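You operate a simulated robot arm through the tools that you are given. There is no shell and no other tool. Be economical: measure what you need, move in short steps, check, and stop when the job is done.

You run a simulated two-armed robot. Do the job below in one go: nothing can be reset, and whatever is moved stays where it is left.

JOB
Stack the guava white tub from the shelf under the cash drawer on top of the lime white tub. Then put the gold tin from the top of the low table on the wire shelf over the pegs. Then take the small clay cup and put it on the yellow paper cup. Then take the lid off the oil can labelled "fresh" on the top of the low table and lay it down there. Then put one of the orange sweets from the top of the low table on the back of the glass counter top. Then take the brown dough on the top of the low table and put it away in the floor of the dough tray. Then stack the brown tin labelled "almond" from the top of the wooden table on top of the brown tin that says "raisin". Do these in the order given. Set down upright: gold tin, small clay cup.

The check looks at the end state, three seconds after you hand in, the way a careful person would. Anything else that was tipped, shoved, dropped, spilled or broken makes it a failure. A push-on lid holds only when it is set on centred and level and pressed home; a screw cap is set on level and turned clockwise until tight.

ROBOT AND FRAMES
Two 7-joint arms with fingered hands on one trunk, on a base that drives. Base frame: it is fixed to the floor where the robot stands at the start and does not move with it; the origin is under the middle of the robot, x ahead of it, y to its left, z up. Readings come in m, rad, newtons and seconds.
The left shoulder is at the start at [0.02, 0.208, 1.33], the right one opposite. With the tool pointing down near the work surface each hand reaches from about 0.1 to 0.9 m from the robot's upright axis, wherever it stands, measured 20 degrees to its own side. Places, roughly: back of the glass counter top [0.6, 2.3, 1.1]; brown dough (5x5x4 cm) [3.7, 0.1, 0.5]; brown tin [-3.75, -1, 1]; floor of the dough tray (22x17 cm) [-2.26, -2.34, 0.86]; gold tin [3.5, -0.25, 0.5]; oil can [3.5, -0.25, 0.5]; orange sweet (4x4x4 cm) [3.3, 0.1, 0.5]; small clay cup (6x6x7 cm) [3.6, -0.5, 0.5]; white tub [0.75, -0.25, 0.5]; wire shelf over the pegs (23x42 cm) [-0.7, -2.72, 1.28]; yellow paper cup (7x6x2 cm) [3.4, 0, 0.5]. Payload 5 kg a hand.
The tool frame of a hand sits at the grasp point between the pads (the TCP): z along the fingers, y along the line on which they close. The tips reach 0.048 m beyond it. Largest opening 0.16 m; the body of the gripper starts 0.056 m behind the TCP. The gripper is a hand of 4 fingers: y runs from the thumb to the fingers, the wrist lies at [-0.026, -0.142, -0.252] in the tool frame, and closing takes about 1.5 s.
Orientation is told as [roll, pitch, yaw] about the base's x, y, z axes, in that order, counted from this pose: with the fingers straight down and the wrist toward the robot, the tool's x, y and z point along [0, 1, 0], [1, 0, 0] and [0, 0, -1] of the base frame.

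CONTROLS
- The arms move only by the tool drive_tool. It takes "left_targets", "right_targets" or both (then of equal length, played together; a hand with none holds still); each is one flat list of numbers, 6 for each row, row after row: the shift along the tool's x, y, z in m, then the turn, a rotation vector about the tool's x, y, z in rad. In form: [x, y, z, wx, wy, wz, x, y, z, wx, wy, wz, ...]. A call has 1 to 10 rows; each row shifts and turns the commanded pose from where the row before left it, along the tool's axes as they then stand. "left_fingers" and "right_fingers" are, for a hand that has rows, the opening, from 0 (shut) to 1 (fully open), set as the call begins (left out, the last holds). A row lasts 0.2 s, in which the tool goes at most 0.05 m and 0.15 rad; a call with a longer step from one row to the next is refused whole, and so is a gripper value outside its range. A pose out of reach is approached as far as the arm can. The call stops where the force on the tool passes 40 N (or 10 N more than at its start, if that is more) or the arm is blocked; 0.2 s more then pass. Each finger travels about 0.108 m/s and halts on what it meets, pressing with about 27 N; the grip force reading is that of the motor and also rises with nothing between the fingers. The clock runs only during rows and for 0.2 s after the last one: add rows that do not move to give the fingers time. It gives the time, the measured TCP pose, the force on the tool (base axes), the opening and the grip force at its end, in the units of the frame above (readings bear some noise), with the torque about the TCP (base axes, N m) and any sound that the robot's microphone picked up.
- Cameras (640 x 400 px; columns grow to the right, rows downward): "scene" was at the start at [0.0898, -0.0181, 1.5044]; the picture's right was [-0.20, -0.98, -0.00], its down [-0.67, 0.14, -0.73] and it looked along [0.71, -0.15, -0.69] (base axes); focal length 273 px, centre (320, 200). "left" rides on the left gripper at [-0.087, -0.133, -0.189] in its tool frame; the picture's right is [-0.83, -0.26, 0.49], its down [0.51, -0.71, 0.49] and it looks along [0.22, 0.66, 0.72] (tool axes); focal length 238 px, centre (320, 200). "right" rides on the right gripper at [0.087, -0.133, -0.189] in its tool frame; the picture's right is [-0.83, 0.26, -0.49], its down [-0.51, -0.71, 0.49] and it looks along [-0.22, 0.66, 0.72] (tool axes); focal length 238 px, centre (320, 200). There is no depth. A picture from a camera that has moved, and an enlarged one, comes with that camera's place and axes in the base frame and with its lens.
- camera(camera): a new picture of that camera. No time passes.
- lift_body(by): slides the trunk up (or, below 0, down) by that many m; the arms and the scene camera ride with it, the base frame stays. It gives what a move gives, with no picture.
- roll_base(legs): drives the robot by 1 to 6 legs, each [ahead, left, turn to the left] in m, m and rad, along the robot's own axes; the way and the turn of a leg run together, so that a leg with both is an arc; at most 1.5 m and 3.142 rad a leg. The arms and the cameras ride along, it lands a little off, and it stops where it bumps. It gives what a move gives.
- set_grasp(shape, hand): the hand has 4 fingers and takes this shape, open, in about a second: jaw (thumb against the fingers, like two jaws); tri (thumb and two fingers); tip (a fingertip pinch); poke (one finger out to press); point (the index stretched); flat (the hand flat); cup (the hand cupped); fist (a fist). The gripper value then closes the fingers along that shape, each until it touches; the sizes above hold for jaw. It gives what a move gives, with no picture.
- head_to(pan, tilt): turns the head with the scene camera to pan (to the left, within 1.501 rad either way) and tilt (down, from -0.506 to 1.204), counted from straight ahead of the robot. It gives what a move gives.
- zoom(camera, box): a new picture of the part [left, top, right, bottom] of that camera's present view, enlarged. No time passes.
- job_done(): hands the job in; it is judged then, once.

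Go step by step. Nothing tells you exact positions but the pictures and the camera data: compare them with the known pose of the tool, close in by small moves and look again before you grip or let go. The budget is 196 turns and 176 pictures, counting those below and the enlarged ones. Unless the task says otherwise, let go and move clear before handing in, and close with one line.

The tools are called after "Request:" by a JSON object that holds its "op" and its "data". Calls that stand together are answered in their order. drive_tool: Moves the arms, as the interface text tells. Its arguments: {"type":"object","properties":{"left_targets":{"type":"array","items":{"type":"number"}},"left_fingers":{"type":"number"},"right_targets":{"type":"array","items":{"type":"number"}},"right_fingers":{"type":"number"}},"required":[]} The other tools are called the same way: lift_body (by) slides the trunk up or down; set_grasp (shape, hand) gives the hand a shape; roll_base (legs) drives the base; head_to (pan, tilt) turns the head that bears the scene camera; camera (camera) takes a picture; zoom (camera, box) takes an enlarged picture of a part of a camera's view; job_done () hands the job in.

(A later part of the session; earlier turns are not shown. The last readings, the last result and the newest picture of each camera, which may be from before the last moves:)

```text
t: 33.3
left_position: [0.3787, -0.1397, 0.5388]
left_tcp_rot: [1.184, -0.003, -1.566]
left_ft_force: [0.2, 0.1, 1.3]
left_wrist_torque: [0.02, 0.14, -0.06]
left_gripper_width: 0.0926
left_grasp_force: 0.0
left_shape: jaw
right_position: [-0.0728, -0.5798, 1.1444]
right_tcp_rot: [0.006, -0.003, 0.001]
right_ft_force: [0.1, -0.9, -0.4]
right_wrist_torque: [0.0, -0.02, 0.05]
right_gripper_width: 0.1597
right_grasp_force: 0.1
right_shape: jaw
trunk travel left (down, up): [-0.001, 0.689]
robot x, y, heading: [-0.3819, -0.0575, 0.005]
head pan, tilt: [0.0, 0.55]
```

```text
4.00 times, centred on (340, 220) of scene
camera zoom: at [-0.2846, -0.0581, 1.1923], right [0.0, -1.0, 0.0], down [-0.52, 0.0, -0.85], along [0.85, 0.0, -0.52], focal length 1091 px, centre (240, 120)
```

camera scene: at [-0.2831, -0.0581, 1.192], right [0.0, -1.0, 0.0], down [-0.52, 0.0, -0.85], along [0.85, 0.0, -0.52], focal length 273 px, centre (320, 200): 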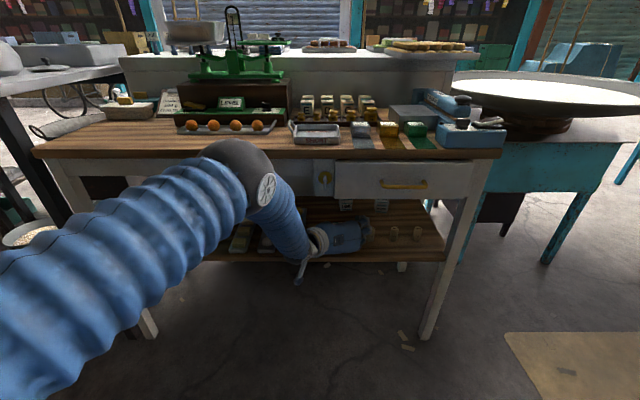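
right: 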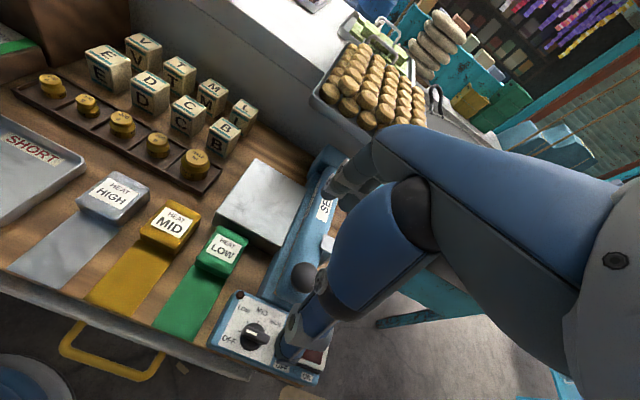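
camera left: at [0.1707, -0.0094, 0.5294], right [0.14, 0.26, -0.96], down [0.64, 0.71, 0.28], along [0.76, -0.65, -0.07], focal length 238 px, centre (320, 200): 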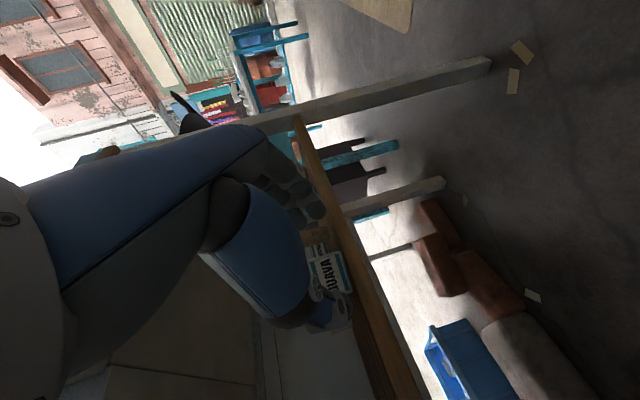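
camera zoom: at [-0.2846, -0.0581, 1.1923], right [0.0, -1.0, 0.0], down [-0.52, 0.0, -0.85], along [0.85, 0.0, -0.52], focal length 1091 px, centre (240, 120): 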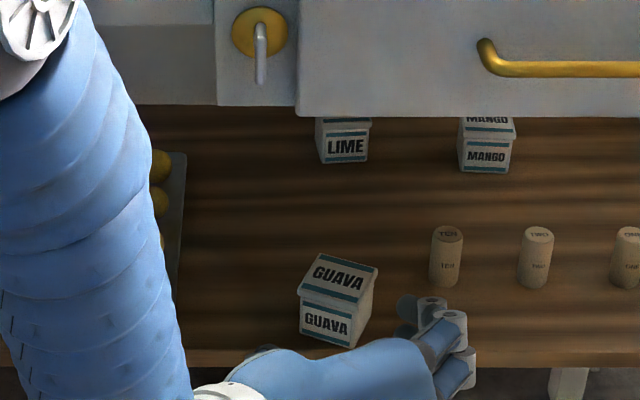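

Guava stands clear near the edge, turned about 23° with centre about (0.494, -0.151). I'll turn the hand nearly level, yaw it to match the tub and line up in front of it.

Request:
{"op": "drive_tool", "data": {"left_targets": [0, 0, 0, 0, 0.13, 0, 0, 0, 0, 0, 0.13, 0, -0.008, -0.032, 0.0, 0, 0, 0, 0, 0, 0, -0.132, 0, 0.017, 0, 0, 0, -0.132, 0, 0.017, 0, 0, 0, -0.132, 0, 0.017]}}

Request:
{"op": "camera", "data": {"camera": "left"}}

Request:
{"op": "camera", "data": {"camera": "scene"}}

```text
t: 34.7
left_position: [0.3787, -0.1078, 0.5294]
left_tcp_rot: [1.444, -0.002, -1.968]
left_ft_force: [0.1, 0.2, 0.5]
left_wrist_torque: [0.03, -0.01, 0.02]
left_gripper_width: 0.0927
left_grasp_force: 0.0
left_shape: jaw
right_position: [-0.0711, -0.5805, 1.1458]
right_tcp_rot: [0.006, -0.001, 0.004]
right_ft_force: [0.0, 1.4, 0.8]
right_wrist_torque: [-0.03, 0.03, -0.04]
right_gripper_width: 0.1601
right_grasp_force: 0.1
right_shape: jaw
trunk travel left (down, up): [-0.001, 0.689]
robot x, y, heading: [-0.3873, -0.0565, 0.003]
head pan, tilt: [0.0, 0.55]
```

```text
143 pictures are left
camera left: at [0.246, 0.0901, 0.4681], right [0.45, 0.09, -0.89], down [0.78, 0.44, 0.44], along [0.43, -0.89, 0.12], focal length 238 px, centre (320, 200)
```

left: 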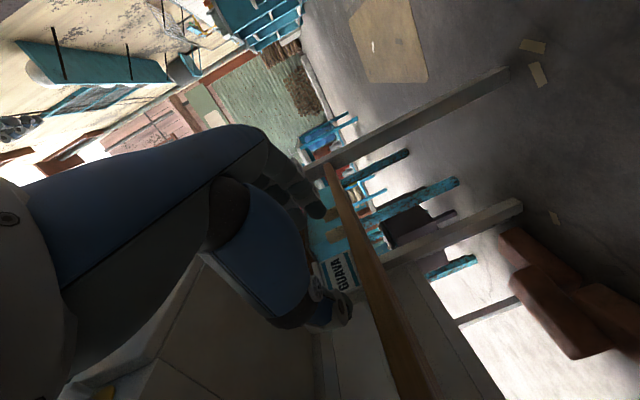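

```text
142 pictures are left
camera scene: at [-0.2843, -0.0577, 1.1922], right [0.0, -1.0, 0.0], down [-0.52, 0.0, -0.85], along [0.85, 0.0, -0.52], focal length 273 px, centre (320, 200)
```

scene: 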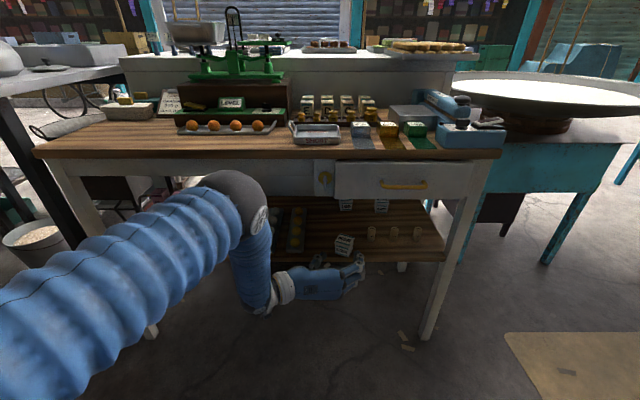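

I'll advance partway and check the straddle.

Request:
{"op": "drive_tool", "data": {"left_targets": [0.003, -0.005, 0.025, 0, 0, 0, 0.003, 0, 0.025, 0, 0, 0]}}

Request:
{"op": "zoom", "data": {"camera": "left", "box": [260, 180, 420, 280]}}

Request:
{"op": "zoom", "data": {"camera": "scene", "box": [260, 190, 420, 290]}}

```text
t: 35.3
left_position: [0.4271, -0.1224, 0.5276]
left_tcp_rot: [1.442, 0.001, -1.965]
left_ft_force: [0.9, -0.3, -1.1]
left_wrist_torque: [-0.04, -0.06, -0.03]
left_gripper_width: 0.0926
left_grasp_force: 0.0
left_shape: jaw
right_position: [-0.0715, -0.5806, 1.1441]
right_tcp_rot: [0.004, -0.002, 0.005]
right_ft_force: [0.3, -0.2, 0.0]
right_wrist_torque: [-0.05, 0.02, -0.01]
right_gripper_width: 0.1599
right_grasp_force: 0.0
right_shape: jaw
trunk travel left (down, up): [-0.001, 0.689]
robot x, y, heading: [-0.3829, -0.0562, 0.004]
head pan, tilt: [0.0, 0.55]
```

```text
4.00 times, centred on (340, 230) of left
camera zoom: at [0.2937, 0.0757, 0.4659], right [0.45, 0.09, -0.89], down [0.78, 0.44, 0.44], along [0.44, -0.89, 0.12], focal length 953 px, centre (240, 80)
```

zoom: 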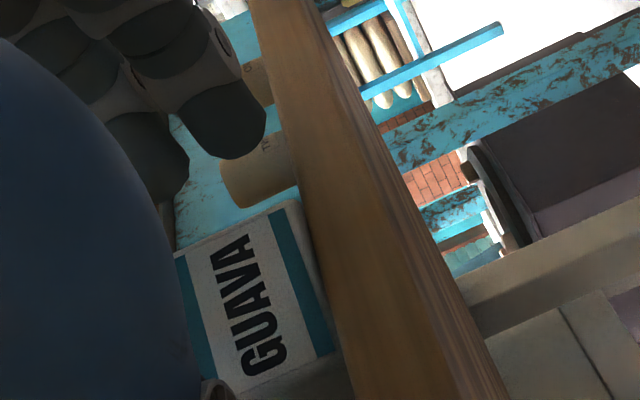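

```text
4.00 times, centred on (340, 240) of scene
camera zoom: at [-0.2843, -0.0579, 1.1922], right [0.0, -1.0, 0.0], down [-0.52, 0.0, -0.85], along [0.85, 0.0, -0.52], focal length 1091 px, centre (240, 40)
```

zoom: 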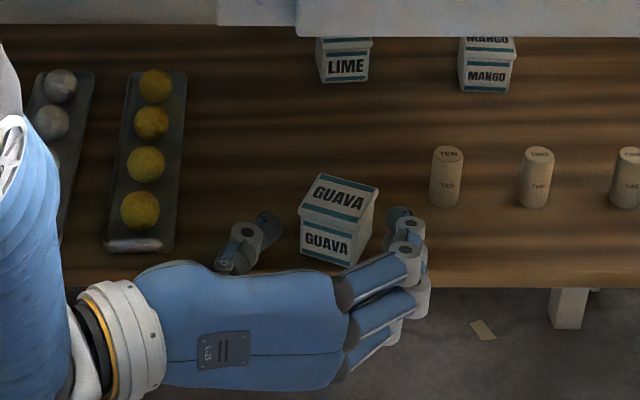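

The tub lies between thumb and fingers. Advance 5 cm with a small sideways correction, then check.

Request:
{"op": "drive_tool", "data": {"left_targets": [0.003, -0.005, 0.025, 0, 0, 0, 0.003, 0, 0.027, 0, 0, 0]}}

Request:
{"op": "zoom", "data": {"camera": "scene", "box": [260, 190, 420, 290]}}

```text
t: 35.9
left_position: [0.4783, -0.1377, 0.5281]
left_tcp_rot: [1.443, 0.001, -1.965]
left_ft_force: [-0.4, 0.2, -0.3]
left_wrist_torque: [-0.03, -0.06, 0.04]
left_gripper_width: 0.0926
left_grasp_force: 0.1
left_shape: jaw
right_position: [-0.0706, -0.5815, 1.1456]
right_tcp_rot: [0.007, -0.003, 0.003]
right_ft_force: [0.4, -0.3, 0.5]
right_wrist_torque: [0.02, 0.02, 0.05]
right_gripper_width: 0.1601
right_grasp_force: 0.1
right_shape: jaw
trunk travel left (down, up): [-0.001, 0.689]
robot x, y, heading: [-0.3862, -0.055, 0.008]
head pan, tilt: [0.0, 0.55]
```

```text
4.00 times, centred on (340, 240) of scene
camera zoom: at [-0.2843, -0.058, 1.1922], right [0.0, -1.0, 0.0], down [-0.52, 0.0, -0.85], along [0.85, 0.0, -0.52], focal length 1091 px, centre (240, 40)
```

zoom: 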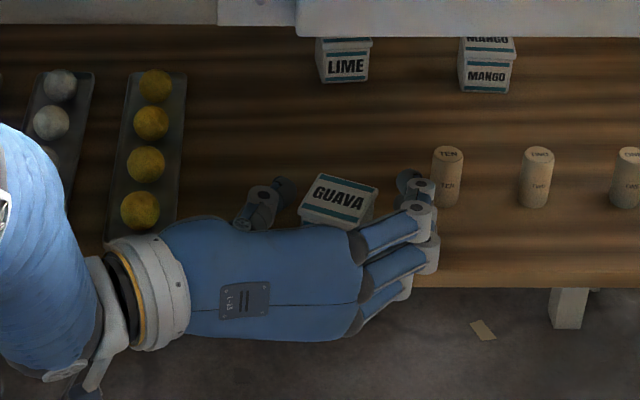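

Straddled. Closing now.

Request:
{"op": "drive_tool", "data": {"left_targets": [0, 0, 0, 0, 0, 0, 0, 0, 0, 0, 0, 0, 0, 0, 0, 0, 0, 0, 0, 0, 0, 0, 0, 0, 0, 0, 0, 0, 0, 0], "left_fingers": 0.0}}

Request:
{"op": "zoom", "data": {"camera": "scene", "box": [260, 190, 420, 290]}}

Request:
{"op": "zoom", "data": {"camera": "left", "box": [260, 180, 420, 280]}}

```text
t: 37.1
left_position: [0.477, -0.1386, 0.528]
left_tcp_rot: [1.443, 0.001, -1.966]
left_ft_force: [-0.1, -0.6, 0.6]
left_wrist_torque: [0.05, 0.01, -0.02]
left_gripper_width: 0.0491
left_grasp_force: 26.7
left_shape: jaw
right_position: [-0.0717, -0.5816, 1.1447]
right_tcp_rot: [0.005, -0.003, 0.005]
right_ft_force: [0.4, 0.1, 0.3]
right_wrist_torque: [0.01, 0.02, 0.0]
right_gripper_width: 0.1596
right_grasp_force: 0.0
right_shape: jaw
trunk travel left (down, up): [-0.001, 0.689]
robot x, y, heading: [-0.3851, -0.0551, 0.004]
head pan, tilt: [0.0, 0.55]
```

```text
4.00 times, centred on (340, 240) of scene
camera zoom: at [-0.2844, -0.058, 1.1922], right [0.0, -1.0, 0.0], down [-0.52, 0.0, -0.85], along [0.85, 0.0, -0.52], focal length 1091 px, centre (240, 40)
```

zoom: 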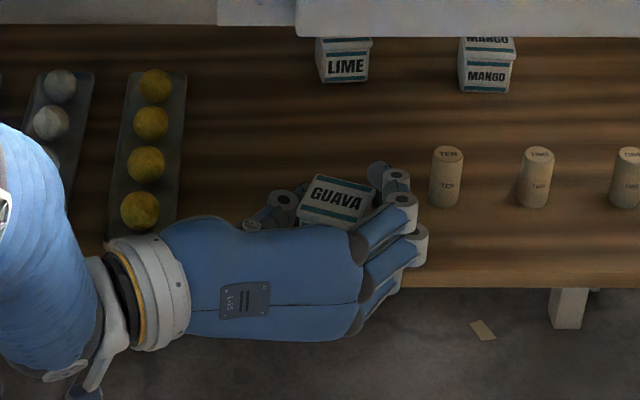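

```text
4.00 times, centred on (340, 230) of left
camera zoom: at [0.3445, 0.0598, 0.4664], right [0.45, 0.09, -0.89], down [0.78, 0.44, 0.44], along [0.44, -0.89, 0.12], focal length 953 px, centre (240, 80)
```

zoom: 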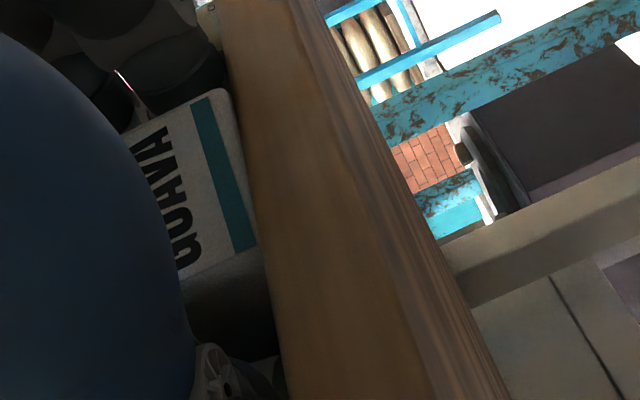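

A clean grip at 4.9 cm, square to the tub. Lift 7 cm, yaw back to straight ahead, and check.

Request:
{"op": "drive_tool", "data": {"left_targets": [0.035, 0, -0.0045, 0, 0, 0, 0.035, 0, -0.0045, 0, 0, 0, 0, 0, 0, 0.132, 0, -0.017, 0, 0, 0, 0.132, 0, -0.017, 0, 0, 0, 0.132, 0, -0.017]}}

Request:
{"op": "camera", "data": {"camera": "scene"}}

Request:
{"op": "camera", "data": {"camera": "left"}}

```text
t: 38.3
left_position: [0.4786, -0.1375, 0.6011]
left_tcp_rot: [1.443, -0.001, -1.564]
left_ft_force: [1.3, 0.4, -0.2]
left_wrist_torque: [0.03, 0.07, -0.09]
left_gripper_width: 0.0494
left_grasp_force: 27.8
left_shape: jaw
right_position: [-0.0717, -0.5802, 1.1447]
right_tcp_rot: [0.006, -0.001, 0.005]
right_ft_force: [-0.5, -0.4, 0.3]
right_wrist_torque: [0.02, 0.01, 0.02]
right_gripper_width: 0.1598
right_grasp_force: 0.1
right_shape: jaw
trunk travel left (down, up): [-0.001, 0.689]
robot x, y, heading: [-0.3833, -0.0582, 0.007]
head pan, tilt: [0.0, 0.55]
```

```text
136 pictures are left
camera scene: at [-0.2844, -0.0581, 1.1922], right [0.0, -1.0, 0.0], down [-0.52, 0.0, -0.85], along [0.85, 0.0, -0.52], focal length 273 px, centre (320, 200)
```

scene: 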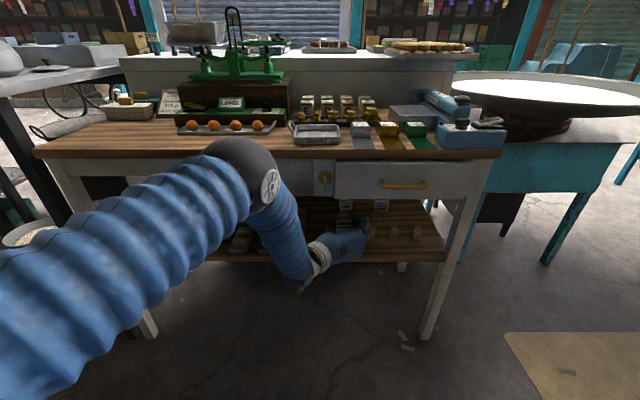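

```text
135 pictures are left
camera left: at [0.278, -0.0076, 0.5382], right [0.37, 0.26, -0.89], down [0.55, 0.71, 0.44], along [0.75, -0.65, 0.12], focal length 238 px, centre (320, 200)
```

left: 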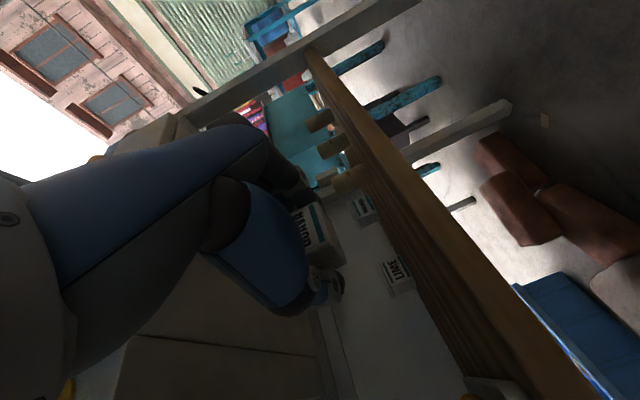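

Next I stretch the arm forward and right in the air, over the corks, and check forearm clearance.

Request:
{"op": "drive_tool", "data": {"left_targets": [0.0047, 0.0127, 0.0367, 0, 0, 0, 0.0047, 0.0127, 0.0367, 0, 0, 0, 0.0047, 0.0127, 0.0367, 0, 0, 0]}}

Request:
{"op": "camera", "data": {"camera": "scene"}}

```text
t: 39.1
left_position: [0.5908, -0.1742, 0.5992]
left_tcp_rot: [1.442, 0.0, -1.565]
left_ft_force: [-0.3, 0.4, -1.3]
left_wrist_torque: [0.0, -0.02, -0.03]
left_gripper_width: 0.049
left_grasp_force: 26.8
left_shape: jaw
right_position: [-0.0719, -0.5795, 1.1448]
right_tcp_rot: [0.006, -0.001, 0.003]
right_ft_force: [-0.1, 0.5, 0.2]
right_wrist_torque: [-0.04, 0.04, 0.02]
right_gripper_width: 0.1599
right_grasp_force: 0.0
right_shape: jaw
trunk travel left (down, up): [-0.001, 0.689]
robot x, y, heading: [-0.3828, -0.0519, 0.001]
head pan, tilt: [0.0, 0.55]
```

```text
134 pictures are left
camera scene: at [-0.2839, -0.0579, 1.1921], right [0.0, -1.0, 0.0], down [-0.52, 0.0, -0.85], along [0.85, 0.0, -0.52], focal length 273 px, centre (320, 200)
```

scene: 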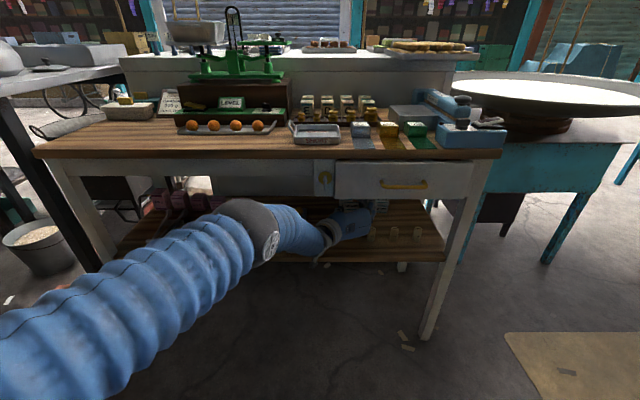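

The arm is nearly straight. I'll stretch 3 cm more to flatten the elbow, then look at the apron's clearance up close.

Request:
{"op": "drive_tool", "data": {"left_targets": [0.0019, 0, 0.0149, 0, 0, 0, 0.0019, 0, 0.0149, 0, 0, 0]}}

Request:
{"op": "zoom", "data": {"camera": "scene", "box": [200, 150, 400, 275]}}

```text
t: 39.7
left_position: [0.6208, -0.175, 0.5987]
left_tcp_rot: [1.443, 0.001, -1.565]
left_ft_force: [-0.2, 0.6, -2.1]
left_wrist_torque: [0.01, 0.08, 0.04]
left_gripper_width: 0.0493
left_grasp_force: 26.9
left_shape: jaw
right_position: [-0.0711, -0.5798, 1.1443]
right_tcp_rot: [0.005, -0.001, 0.003]
right_ft_force: [0.1, -0.7, 0.7]
right_wrist_torque: [-0.05, -0.02, 0.02]
right_gripper_width: 0.16
right_grasp_force: 0.0
right_shape: jaw
trunk travel left (down, up): [-0.001, 0.689]
robot x, y, heading: [-0.382, -0.0581, 0.009]
head pan, tilt: [0.0, 0.55]
```

```text
3.20 times, centred on (300, 212) of scene
camera zoom: at [-0.2841, -0.0579, 1.1922], right [0.0, -1.0, 0.0], down [-0.52, 0.0, -0.85], along [0.85, 0.0, -0.52], focal length 873 px, centre (384, 160)
```

zoom: 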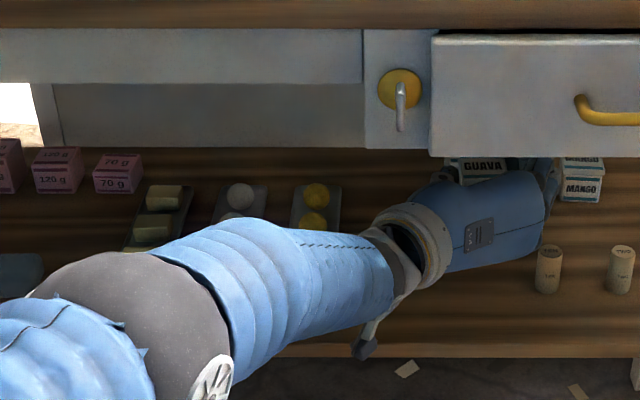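

Much flatter; the front rail on the left ends around z=0.84 and the lock plate and drawer at about 0.77. I'll lower 1 cm and creep forward with the base.

Request:
{"op": "drive_tool", "data": {"left_targets": [-0.009, 0, 0.001, 0, 0, 0]}}

Request:
{"op": "roll_base", "data": {"legs": [[0.06, 0, 0]]}}

Request:
{"op": "camera", "data": {"camera": "scene"}}

Request:
{"op": "zoom", "data": {"camera": "left", "box": [260, 170, 420, 300]}}

```text
t: 40.1
left_position: [0.62, -0.1753, 0.5892]
left_tcp_rot: [1.443, 0.002, -1.565]
left_ft_force: [0.2, -0.1, -0.5]
left_wrist_torque: [0.03, 0.04, 0.0]
left_gripper_width: 0.0493
left_grasp_force: 26.9
left_shape: jaw
right_position: [-0.0723, -0.5798, 1.1447]
right_tcp_rot: [0.005, -0.003, 0.005]
right_ft_force: [-0.4, -0.6, 0.6]
right_wrist_torque: [0.02, 0.02, 0.0]
right_gripper_width: 0.1599
right_grasp_force: 0.1
right_shape: jaw
trunk travel left (down, up): [-0.001, 0.689]
robot x, y, heading: [-0.3856, -0.0569, 0.002]
head pan, tilt: [0.0, 0.55]
```

```text
t: 41.0
left_position: [0.6806, -0.1754, 0.5885]
left_tcp_rot: [1.442, -0.002, -1.565]
left_ft_force: [0.3, 0.2, -2.7]
left_wrist_torque: [-0.04, -0.14, -0.08]
left_gripper_width: 0.049
left_grasp_force: 26.9
left_shape: jaw
right_position: [-0.0099, -0.5791, 1.1433]
right_tcp_rot: [0.005, 0.001, 0.002]
right_ft_force: [0.9, 0.3, -1.1]
right_wrist_torque: [0.05, 0.14, 0.02]
right_gripper_width: 0.1599
right_grasp_force: 0.0
right_shape: jaw
trunk travel left (down, up): [-0.001, 0.689]
robot x, y, heading: [-0.3227, -0.0549, 0.002]
head pan, tilt: [0.0, 0.55]
```

```text
132 pictures are left
camera scene: at [-0.2225, -0.0581, 1.1921], right [0.0, -1.0, 0.0], down [-0.52, 0.0, -0.85], along [0.85, 0.0, -0.52], focal length 273 px, centre (320, 200)
```

scene: 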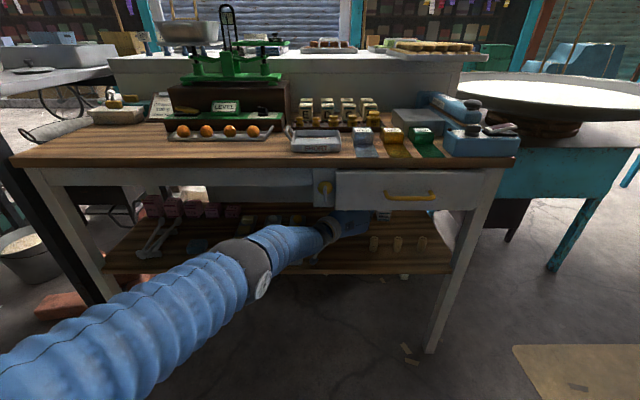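

```text
3.08 times, centred on (340, 235) of left
camera zoom: at [0.4809, -0.0452, 0.5264], right [0.37, 0.26, -0.89], down [0.55, 0.71, 0.44], along [0.75, -0.65, 0.12], focal length 733 px, centre (258, 92)
```

zoom: 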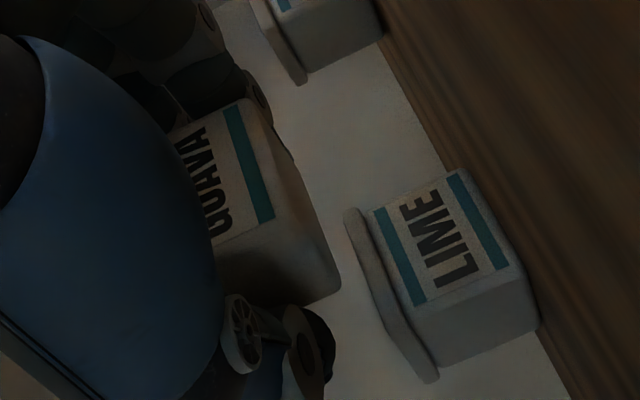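

Clear so far. Lime's top is about z=0.552 and Guava's base about 0.56. I'll advance another 5 cm and look again.

Request:
{"op": "roll_base", "data": {"legs": [[0.05, 0, 0]]}}

Request:
{"op": "camera", "data": {"camera": "scene"}}

Request:
{"op": "zoom", "data": {"camera": "left", "box": [260, 170, 420, 300]}}

```text
t: 42.0
left_position: [0.7302, -0.1747, 0.587]
left_tcp_rot: [1.44, 0.0, -1.565]
left_ft_force: [0.6, -0.3, -3.4]
left_wrist_torque: [-0.08, -0.14, -0.09]
left_gripper_width: 0.0493
left_grasp_force: 27.2
left_shape: jaw
right_position: [0.0405, -0.581, 1.1437]
right_tcp_rot: [0.004, 0.001, 0.003]
right_ft_force: [1.1, -0.5, -0.2]
right_wrist_torque: [0.01, 0.11, 0.08]
right_gripper_width: 0.1599
right_grasp_force: 0.0
right_shape: jaw
trunk travel left (down, up): [-0.001, 0.689]
robot x, y, heading: [-0.2729, -0.0598, -0.001]
head pan, tilt: [0.0, 0.55]
```

```text
130 pictures are left
camera scene: at [-0.1724, -0.0579, 1.192], right [0.0, -1.0, 0.0], down [-0.52, 0.0, -0.85], along [0.85, 0.0, -0.52], focal length 273 px, centre (320, 200)
```

scene: 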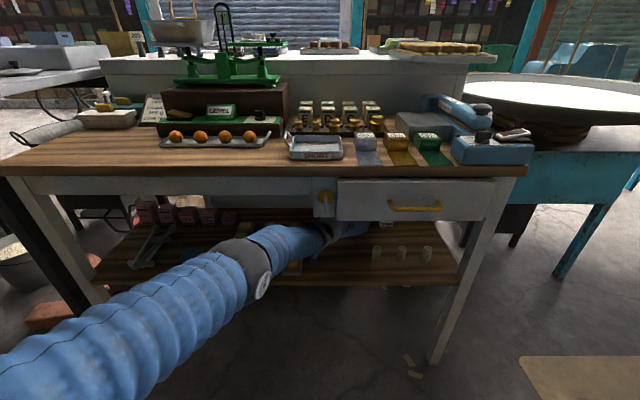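

```text
3.08 times, centred on (340, 235) of left
camera zoom: at [0.5306, -0.0443, 0.5257], right [0.37, 0.26, -0.89], down [0.55, 0.71, 0.44], along [0.75, -0.65, 0.12], focal length 733 px, centre (258, 92)
```

zoom: 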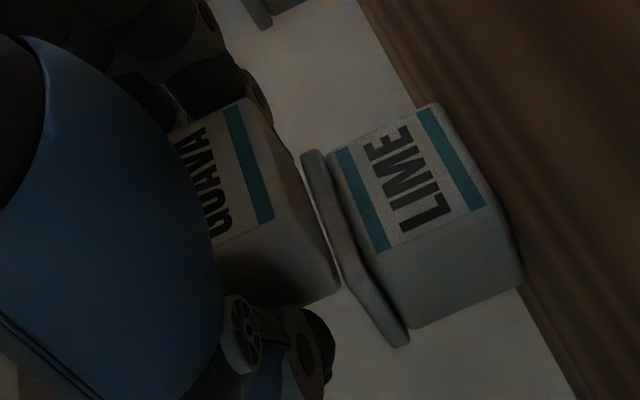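

Nearly over it; I'll raise 5 mm for clearance and advance 2.5 cm more.

Request:
{"op": "drive_tool", "data": {"left_targets": [0.005, 0, 0, 0, 0, 0]}}

Request:
{"op": "roll_base", "data": {"legs": [[0.025, 0, 0]]}}

Request:
{"op": "zoom", "data": {"camera": "left", "box": [260, 170, 420, 300]}}

```text
t: 42.4
left_position: [0.7312, -0.1758, 0.5916]
left_tcp_rot: [1.441, 0.001, -1.565]
left_ft_force: [-0.5, -0.2, -2.4]
left_wrist_torque: [0.03, 0.0, -0.03]
left_gripper_width: 0.0491
left_grasp_force: 27.4
left_shape: jaw
right_position: [0.0405, -0.5801, 1.144]
right_tcp_rot: [0.004, 0.0, 0.004]
right_ft_force: [0.7, -0.8, -0.4]
right_wrist_torque: [-0.02, 0.03, 0.0]
right_gripper_width: 0.1597
right_grasp_force: 0.0
right_shape: jaw
trunk travel left (down, up): [-0.001, 0.689]
robot x, y, heading: [-0.2726, -0.0618, 0.001]
head pan, tilt: [0.0, 0.55]
```

```text
t: 43.2
left_position: [0.7566, -0.1741, 0.5888]
left_tcp_rot: [1.437, 0.001, -1.567]
left_ft_force: [0.1, 1.0, -3.7]
left_wrist_torque: [-0.03, -0.15, -0.04]
left_gripper_width: 0.0489
left_grasp_force: 26.7
left_shape: jaw
right_position: [0.0665, -0.5801, 1.1445]
right_tcp_rot: [0.005, 0.002, 0.003]
right_ft_force: [1.2, -0.2, -0.9]
right_wrist_torque: [0.04, 0.15, 0.04]
right_gripper_width: 0.1598
right_grasp_force: 0.0
right_shape: jaw
trunk travel left (down, up): [-0.001, 0.689]
robot x, y, heading: [-0.2497, -0.0576, -0.002]
head pan, tilt: [0.0, 0.55]
```

```text
3.08 times, centred on (340, 235) of left
camera zoom: at [0.5566, -0.0441, 0.5292], right [0.37, 0.26, -0.89], down [0.55, 0.71, 0.44], along [0.75, -0.65, 0.12], focal length 733 px, centre (258, 92)
```

zoom: 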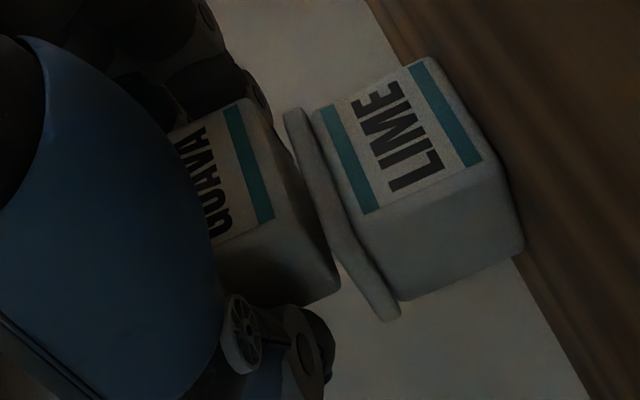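

Guava still needs roughly 2 cm forward; sideways it is within a few millimetres. Advance and check.

Request:
{"op": "roll_base", "data": {"legs": [[0.021, 0, 0]]}}

Request:
{"op": "zoom", "data": {"camera": "left", "box": [260, 170, 420, 300]}}

Request:
{"op": "camera", "data": {"camera": "scene"}}

```text
t: 44.0
left_position: [0.776, -0.1752, 0.5893]
left_tcp_rot: [1.436, 0.003, -1.565]
left_ft_force: [-0.4, 0.4, -3.5]
left_wrist_torque: [-0.01, -0.18, -0.06]
left_gripper_width: 0.049
left_grasp_force: 26.9
left_shape: jaw
right_position: [0.0864, -0.5808, 1.1446]
right_tcp_rot: [0.004, 0.002, 0.004]
right_ft_force: [2.6, -0.5, -0.4]
right_wrist_torque: [-0.01, 0.16, 0.04]
right_gripper_width: 0.1598
right_grasp_force: 0.0
right_shape: jaw
trunk travel left (down, up): [-0.001, 0.689]
robot x, y, heading: [-0.2256, -0.0546, 0.002]
head pan, tilt: [0.0, 0.55]
```

```text
3.08 times, centred on (340, 235) of left
camera zoom: at [0.5765, -0.0439, 0.5283], right [0.37, 0.26, -0.89], down [0.55, 0.71, 0.44], along [0.75, -0.65, 0.12], focal length 733 px, centre (258, 92)
```

zoom: 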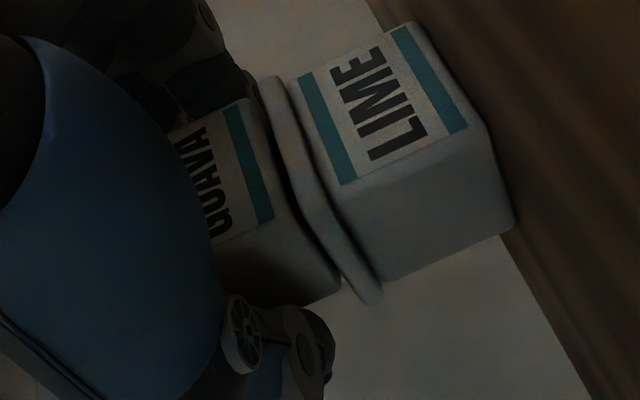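

```text
126 pictures are left
camera scene: at [-0.1265, -0.058, 1.192], right [0.0, -1.0, 0.0], down [-0.52, 0.0, -0.85], along [0.85, 0.0, -0.52], focal length 273 px, centre (320, 200)
```

scene: 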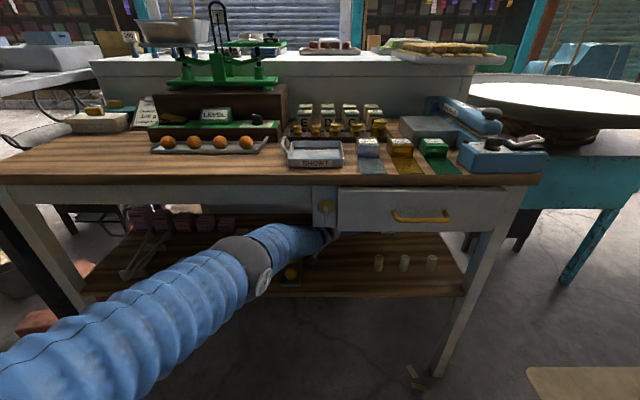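

Now Guava is aligned within about 7 mm forward and 4 mm sideways. I'll correct, then lower gently onto Lime.

Request:
{"op": "drive_tool", "data": {"left_targets": [0, 0.004, 0.005, 0, 0, 0, -0.003, 0, 0, 0, 0, 0, -0.003, 0, 0, 0, 0, 0]}}

Request:
{"op": "zoom", "data": {"camera": "left", "box": [260, 170, 420, 300]}}

```text
t: 44.8
left_position: [0.7792, -0.1792, 0.5853]
left_tcp_rot: [1.437, 0.005, -1.563]
left_ft_force: [-0.2, 0.6, 0.2]
left_wrist_torque: [-0.01, 0.07, 0.0]
left_gripper_width: 0.0489
left_grasp_force: 26.7
left_shape: jaw
right_position: [0.0862, -0.5801, 1.1432]
right_tcp_rot: [0.004, -0.001, 0.004]
right_ft_force: [0.1, 0.2, -1.1]
right_wrist_torque: [0.0, 0.02, 0.02]
right_gripper_width: 0.1597
right_grasp_force: 0.0
right_shape: jaw
trunk travel left (down, up): [-0.001, 0.689]
robot x, y, heading: [-0.2259, -0.0558, -0.002]
head pan, tilt: [0.0, 0.55]
```

```text
3.08 times, centred on (340, 235) of left
camera zoom: at [0.5793, -0.0476, 0.5239], right [0.37, 0.26, -0.89], down [0.55, 0.71, 0.44], along [0.75, -0.65, 0.12], focal length 733 px, centre (258, 92)
```

zoom: 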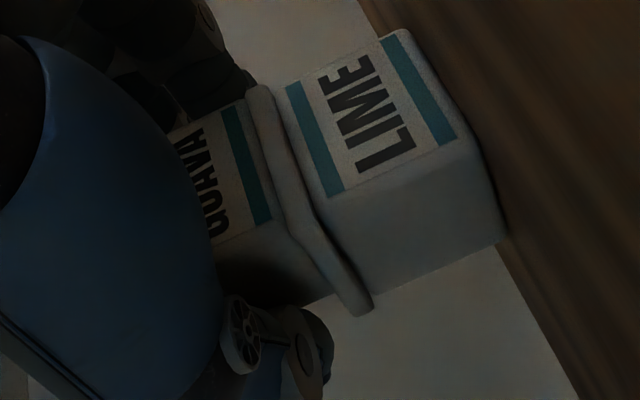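

The force change suggests light contact, and edges line up. A tiny bit lower, then open.

Request:
{"op": "drive_tool", "data": {"left_targets": [-0.003, 0, 0, 0, 0, 0, 0, 0, 0, 0, 0, 0]}}

Request:
{"op": "zoom", "data": {"camera": "left", "box": [260, 170, 420, 300]}}

```text
t: 45.4
left_position: [0.7765, -0.1804, 0.5834]
left_tcp_rot: [1.441, 0.0, -1.564]
left_ft_force: [1.6, 1.6, 6.1]
left_wrist_torque: [-0.02, -0.16, 0.05]
left_gripper_width: 0.049
left_grasp_force: 26.9
left_shape: jaw
left hand out of reach, approached as far as the arm can: row 1
right_position: [0.0848, -0.5798, 1.1451]
right_tcp_rot: [0.005, 0.001, 0.004]
right_ft_force: [0.8, 0.3, 0.0]
right_wrist_torque: [-0.01, -0.01, -0.01]
right_gripper_width: 0.1596
right_grasp_force: 0.0
right_shape: jaw
trunk travel left (down, up): [-0.001, 0.689]
robot x, y, heading: [-0.227, -0.0525, 0.003]
head pan, tilt: [0.0, 0.55]
```

```text
3.08 times, centred on (340, 235) of left
camera zoom: at [0.5778, -0.0491, 0.5224], right [0.37, 0.26, -0.89], down [0.55, 0.71, 0.44], along [0.75, -0.65, 0.12], focal length 733 px, centre (258, 92)
```

zoom: 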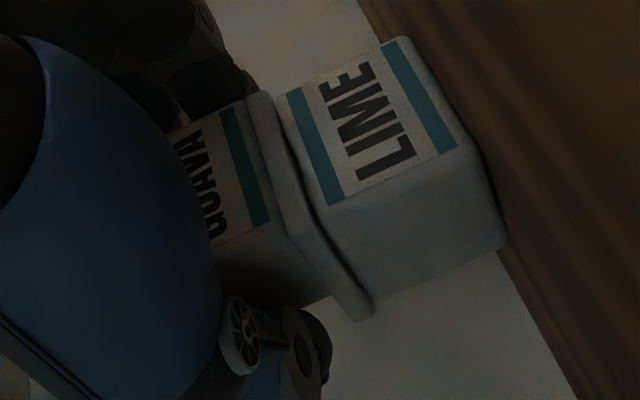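

Contact is made at 6 N and Guava sits flat on Lime's lid. Releasing and backing straight out.

Request:
{"op": "drive_tool", "data": {"left_targets": [0, 0, 0, 0, 0, 0, 0, 0, 0, 0, 0, 0, 0, 0, 0, 0, 0, 0], "left_fingers": 0.52}}

Request:
{"op": "zoom", "data": {"camera": "left", "box": [260, 170, 420, 300]}}

```text
t: 46.1
left_position: [0.7763, -0.1797, 0.5811]
left_tcp_rot: [1.436, 0.001, -1.564]
left_ft_force: [-0.2, 0.6, -0.4]
left_wrist_torque: [-0.03, -0.02, -0.03]
left_gripper_width: 0.0828
left_grasp_force: 0.1
left_shape: jaw
right_position: [0.0862, -0.5802, 1.1431]
right_tcp_rot: [0.006, 0.0, 0.003]
right_ft_force: [-1.0, -0.5, -0.7]
right_wrist_torque: [0.02, 0.01, -0.02]
right_gripper_width: 0.16
right_grasp_force: 0.1
right_shape: jaw
trunk travel left (down, up): [-0.001, 0.689]
robot x, y, heading: [-0.2278, -0.0583, -0.001]
head pan, tilt: [0.0, 0.55]
```

```text
3.08 times, centred on (340, 235) of left
camera zoom: at [0.577, -0.0494, 0.5205], right [0.37, 0.26, -0.89], down [0.55, 0.71, 0.44], along [0.75, -0.65, 0.12], focal length 733 px, centre (258, 92)
```

zoom: 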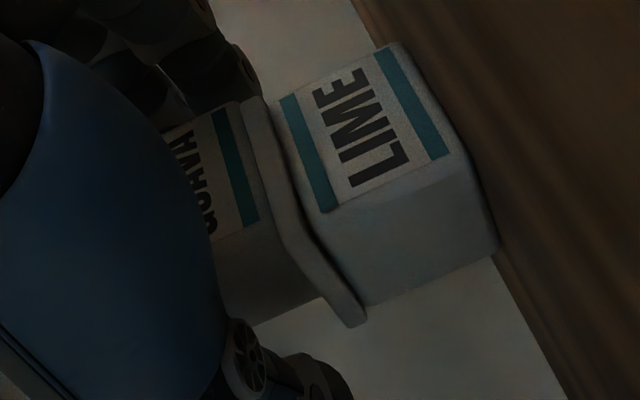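

Released cleanly. I back the base straight out so that hand and forearm leave the shelf.

Request:
{"op": "roll_base", "data": {"legs": [[-0.15, 0, 0]]}}

Request:
{"op": "zoom", "data": {"camera": "left", "box": [240, 160, 440, 320]}}

Request:
{"op": "zoom", "data": {"camera": "scene", "box": [260, 170, 420, 270]}}

```text
t: 47.5
left_position: [0.6262, -0.1803, 0.5846]
left_tcp_rot: [1.44, 0.003, -1.566]
left_ft_force: [-0.6, -0.8, 0.6]
left_wrist_torque: [0.02, 0.12, 0.06]
left_gripper_width: 0.0827
left_grasp_force: 0.1
left_shape: jaw
right_position: [-0.067, -0.58, 1.1434]
right_tcp_rot: [0.007, -0.003, 0.004]
right_ft_force: [-0.5, 0.1, 1.4]
right_wrist_torque: [0.0, -0.09, -0.07]
right_gripper_width: 0.1596
right_grasp_force: 0.0
right_shape: jaw
trunk travel left (down, up): [-0.001, 0.689]
robot x, y, heading: [-0.376, -0.054, 0.001]
head pan, tilt: [0.0, 0.55]
```

```text
2.50 times, centred on (340, 240) of left
camera zoom: at [0.4272, -0.05, 0.5224], right [0.37, 0.26, -0.89], down [0.55, 0.71, 0.44], along [0.75, -0.65, 0.12], focal length 596 px, centre (270, 100)
```

zoom: 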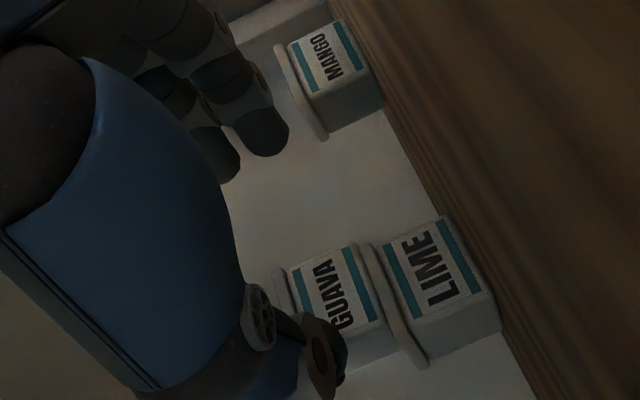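

```text
4.00 times, centred on (340, 220) of scene
camera zoom: at [-0.2791, -0.0581, 1.1924], right [0.0, -1.0, 0.0], down [-0.52, 0.0, -0.85], along [0.85, 0.0, -0.52], focal length 1091 px, centre (240, 120)
```

zoom: 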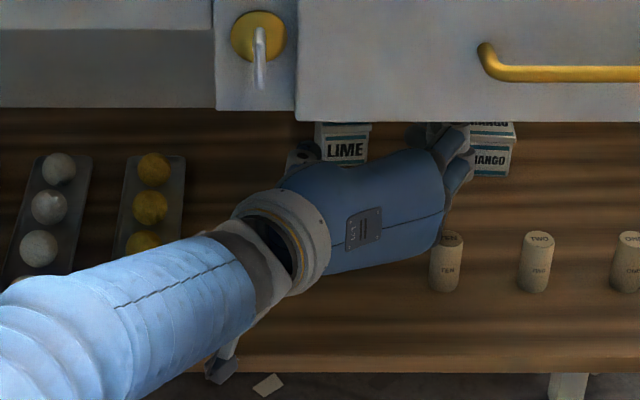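

Guava stands squarely on Lime. Now I withdraw the hand over the corks and out from under the table.

Request:
{"op": "drive_tool", "data": {"left_targets": [0.008, -0.03, 0, 0, 0, 0, -0.004, -0.02, -0.04, 0, 0, 0, -0.004, 0, -0.04, 0, 0, 0, -0.004, 0, -0.04, 0, 0, 0, -0.004, 0, -0.04, 0, 0, 0, -0.004, 0, -0.04, 0, 0, 0, -0.004, 0, -0.04, 0, 0, 0, -0.004, 0, -0.04, 0, 0, 0]}}

Request:
{"op": "camera", "data": {"camera": "scene"}}

```text
t: 49.3
left_position: [0.3463, -0.1337, 0.6023]
left_tcp_rot: [1.44, 0.0, -1.564]
left_ft_force: [0.9, -1.3, 0.6]
left_wrist_torque: [-0.02, 0.1, -0.03]
left_gripper_width: 0.0832
left_grasp_force: 0.1
left_shape: jaw
right_position: [-0.0663, -0.5804, 1.1446]
right_tcp_rot: [0.006, -0.001, 0.004]
right_ft_force: [0.1, -0.4, 0.1]
right_wrist_torque: [0.0, -0.02, -0.02]
right_gripper_width: 0.1601
right_grasp_force: 0.0
right_shape: jaw
trunk travel left (down, up): [-0.001, 0.689]
robot x, y, heading: [-0.3756, -0.0583, -0.003]
head pan, tilt: [0.0, 0.55]
```

```text
120 pictures are left
camera scene: at [-0.2784, -0.0582, 1.1923], right [0.0, -1.0, 0.0], down [-0.52, 0.0, -0.85], along [0.85, 0.0, -0.52], focal length 273 px, centre (320, 200)
```

scene: 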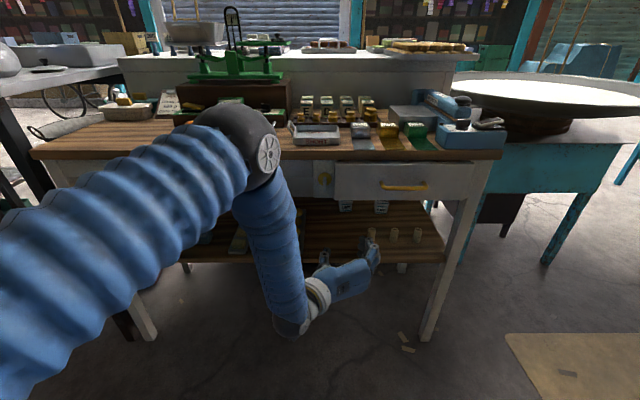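

Task 1 is done and the hand is free. I'll fold the left hand back to fingers-down, raise the trunk and look for the way to the low table.

Request:
{"op": "drive_tool", "data": {"left_targets": [0, 0, -0.03, 0, -0.144, 0, 0, -0.01, -0.03, 0, -0.144, 0, 0, -0.01, -0.03, 0, -0.144, 0, 0, -0.01, -0.03, 0, -0.144, 0, 0, -0.01, -0.02, 0, -0.144, 0, 0, -0.01, -0.02, 0, -0.144, 0, 0, 0, -0.02, 0, -0.144, 0, 0, 0, -0.02, 0, -0.144, 0, 0, 0, -0.02, 0, -0.144, 0, 0, 0, 0, 0, -0.144, 0]}}

Request:
{"op": "drive_tool", "data": {"left_targets": [0, 0, 0, 0, 0, -0.15, 0, 0, 0, 0, 0, -0.15, 0, 0, 0, 0, 0, -0.15, 0, 0, 0, 0, 0, -0.15, 0, 0, 0, 0, 0, -0.15, 0, 0, 0, 0, 0, -0.15, 0, 0, 0, 0, 0, -0.15, 0, 0, 0, 0, 0, -0.15, 0, 0, 0, 0, 0, -0.15, 0, 0, 0, 0, 0, -0.15], "left_fingers": 1.0}}

Request:
{"op": "lift_body", "data": {"by": 0.33}}

Request:
{"op": "head_to", "data": {"pan": -0.3, "tilt": 0.15}}

Request:
{"op": "camera", "data": {"camera": "scene"}}

Request:
{"op": "head_to", "data": {"pan": -1.3, "tilt": 0.25}}

Request:
{"op": "camera", "data": {"camera": "scene"}}

Request:
{"op": "head_to", "data": {"pan": 0.9, "tilt": 0.25}}

Request:
{"op": "camera", "data": {"camera": "scene"}}

```text
t: 51.5
left_position: [0.1818, -0.0834, 0.7211]
left_tcp_rot: [-0.004, -0.001, -1.567]
left_ft_force: [0.5, 0.0, -0.1]
left_wrist_torque: [-0.07, 0.04, -0.01]
left_gripper_width: 0.0833
left_grasp_force: 0.0
left_shape: jaw
right_position: [-0.0639, -0.5796, 1.1439]
right_tcp_rot: [0.007, -0.001, 0.003]
right_ft_force: [1.2, 0.4, -0.5]
right_wrist_torque: [-0.01, 0.07, 0.04]
right_gripper_width: 0.16
right_grasp_force: 0.0
right_shape: jaw
trunk travel left (down, up): [-0.001, 0.689]
robot x, y, heading: [-0.3765, -0.0551, 0.002]
head pan, tilt: [0.0, 0.55]
```

```text
t: 53.7
left_position: [0.1813, -0.0842, 0.7225]
left_tcp_rot: [0.004, -0.001, -0.073]
left_ft_force: [-1.0, 1.3, 0.2]
left_wrist_torque: [-0.09, 0.01, 0.1]
left_gripper_width: 0.1598
left_grasp_force: 0.1
left_shape: jaw
right_position: [-0.0647, -0.5807, 1.1438]
right_tcp_rot: [0.005, -0.001, 0.001]
right_ft_force: [0.5, -0.1, -1.4]
right_wrist_torque: [0.03, 0.01, 0.02]
right_gripper_width: 0.1598
right_grasp_force: 0.2
right_shape: jaw
trunk travel left (down, up): [-0.001, 0.689]
robot x, y, heading: [-0.3776, -0.0595, 0.001]
head pan, tilt: [0.0, 0.55]
```

```text
t: 57.0
left_position: [0.1811, -0.0843, 1.0513]
left_tcp_rot: [0.002, 0.002, -0.065]
left_ft_force: [-0.3, 0.1, 0.6]
left_wrist_torque: [-0.01, -0.03, 0.0]
left_gripper_width: 0.1597
left_grasp_force: 0.1
left_shape: jaw
right_position: [-0.0637, -0.5814, 1.4741]
right_tcp_rot: [0.006, 0.001, 0.004]
right_ft_force: [-0.5, -0.2, 0.7]
right_wrist_torque: [0.02, 0.01, 0.01]
right_gripper_width: 0.16
right_grasp_force: 0.1
right_shape: jaw
trunk travel left (down, up): [-0.331, 0.359]
robot x, y, heading: [-0.3791, -0.0567, 0.002]
head pan, tilt: [0.0, 0.55]
```

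```text
t: 57.8
left_position: [0.1814, -0.0835, 1.0516]
left_tcp_rot: [0.001, 0.003, -0.067]
left_ft_force: [-0.1, 0.6, -0.4]
left_wrist_torque: [-0.01, 0.01, 0.01]
left_gripper_width: 0.1596
left_grasp_force: 0.1
left_shape: jaw
right_position: [-0.0655, -0.5813, 1.4733]
right_tcp_rot: [0.005, 0.0, 0.004]
right_ft_force: [0.1, 0.1, -0.2]
right_wrist_torque: [0.01, -0.01, 0.02]
right_gripper_width: 0.1597
right_grasp_force: 0.0
right_shape: jaw
trunk travel left (down, up): [-0.331, 0.359]
robot x, y, heading: [-0.3758, -0.0546, -0.0]
head pan, tilt: [-0.3, 0.15]
```

```text
119 pictures are left
camera scene: at [-0.2793, -0.0856, 1.5591], right [-0.29, -0.96, 0.0], down [-0.14, 0.04, -0.99], along [0.95, -0.29, -0.15], focal length 273 px, centre (320, 200)
```

scene: 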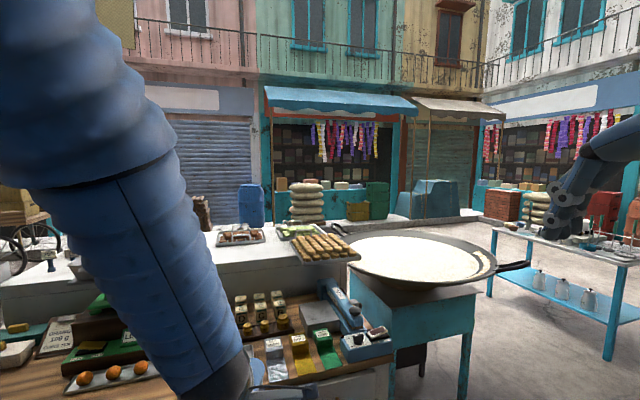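

```text
t: 59.1
left_position: [0.1826, -0.0843, 1.0521]
left_tcp_rot: [0.001, 0.0, -0.066]
left_ft_force: [-0.7, -0.5, 0.5]
left_wrist_torque: [-0.03, 0.04, 0.04]
left_gripper_width: 0.1597
left_grasp_force: 0.1
left_shape: jaw
right_position: [-0.0654, -0.5807, 1.4744]
right_tcp_rot: [0.005, 0.001, 0.003]
right_ft_force: [-0.6, 0.4, 0.3]
right_wrist_torque: [0.01, -0.01, -0.02]
right_gripper_width: 0.1599
right_grasp_force: 0.2
right_shape: jaw
trunk travel left (down, up): [-0.331, 0.359]
robot x, y, heading: [-0.3777, -0.0566, 0.003]
head pan, tilt: [-1.3, 0.25]
```

```text
118 pictures are left
camera scene: at [-0.3427, -0.1483, 1.55], right [-0.96, -0.27, 0.0], down [-0.07, 0.24, -0.97], along [0.26, -0.93, -0.25], focal length 273 px, centre (320, 200)
```

scene: 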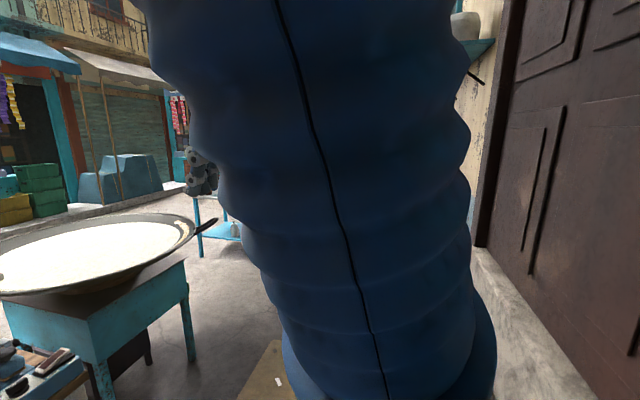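

```text
t: 61.2
left_position: [0.1816, -0.0844, 1.0522]
left_tcp_rot: [0.0, 0.001, -0.067]
left_ft_force: [-0.3, 0.8, 0.1]
left_wrist_torque: [0.01, 0.03, 0.0]
left_gripper_width: 0.1601
left_grasp_force: 0.1
left_shape: jaw
right_position: [-0.066, -0.582, 1.4743]
right_tcp_rot: [0.004, -0.001, 0.005]
right_ft_force: [-0.9, 0.0, -0.1]
right_wrist_torque: [-0.04, 0.02, -0.02]
right_gripper_width: 0.1598
right_grasp_force: 0.1
right_shape: jaw
trunk travel left (down, up): [-0.331, 0.359]
robot x, y, heading: [-0.3748, -0.0557, 0.002]
head pan, tilt: [0.901, 0.25]
```

```text
117 pictures are left
camera scene: at [-0.3101, 0.0149, 1.55], right [0.78, -0.62, 0.0], down [-0.15, -0.19, -0.97], along [0.6, 0.76, -0.25], focal length 273 px, centre (320, 200)
```

scene: 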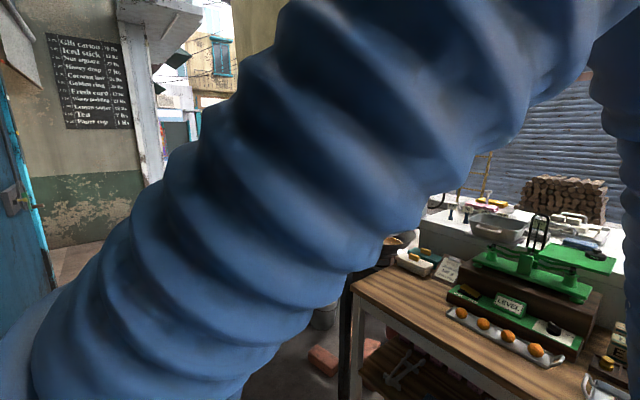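

The way is right, between the dish cart and the blue bottle table, then forward past the counter. I'll strafe right in steps with hands in front of the table edge.

Request:
{"op": "roll_base", "data": {"legs": [[0.05, -0.5, 0], [0, -1.0, 0]]}}

Request:
{"op": "head_to", "data": {"pan": -0.4, "tilt": 0.3}}

Request:
{"op": "camera", "data": {"camera": "scene"}}

```text
t: 64.1
left_position: [0.2477, -0.5837, 1.0526]
left_tcp_rot: [0.002, 0.001, -0.155]
left_ft_force: [-0.3, -0.6, -0.3]
left_wrist_torque: [0.06, -0.03, 0.01]
left_gripper_width: 0.1601
left_grasp_force: 0.2
left_shape: jaw
right_position: [-0.0427, -1.0581, 1.4745]
right_tcp_rot: [0.007, -0.001, -0.086]
right_ft_force: [-0.2, -0.3, -0.8]
right_wrist_torque: [0.07, -0.03, 0.0]
right_gripper_width: 0.1601
right_grasp_force: 0.0
right_shape: jaw
trunk travel left (down, up): [-0.331, 0.359]
robot x, y, heading: [-0.3051, -0.5074, -0.089]
head pan, tilt: [0.901, 0.25]
stopped in leg 1: the robot was blocked; the commanded pose is now the measured one
```

```text
t: 65.6
left_position: [0.2483, -0.5833, 1.0519]
left_tcp_rot: [0.001, 0.003, -0.154]
left_ft_force: [0.9, -0.3, -0.1]
left_wrist_torque: [0.0, 0.03, -0.01]
left_gripper_width: 0.1599
left_grasp_force: 0.1
left_shape: jaw
right_position: [-0.0427, -1.0567, 1.4741]
right_tcp_rot: [0.006, -0.002, -0.086]
right_ft_force: [-0.2, -0.1, 0.1]
right_wrist_torque: [0.0, -0.01, -0.01]
right_gripper_width: 0.1601
right_grasp_force: 0.1
right_shape: jaw
trunk travel left (down, up): [-0.331, 0.359]
robot x, y, heading: [-0.3064, -0.507, -0.084]
head pan, tilt: [-0.4, 0.3]
```

```text
116 pictures are left
camera scene: at [-0.215, -0.5536, 1.5452], right [-0.47, -0.88, 0.0], down [-0.26, 0.14, -0.96], along [0.84, -0.45, -0.3], focal length 273 px, centre (320, 200)
```

scene: 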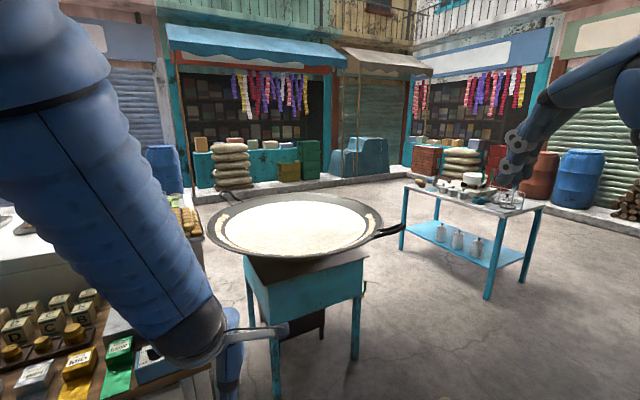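

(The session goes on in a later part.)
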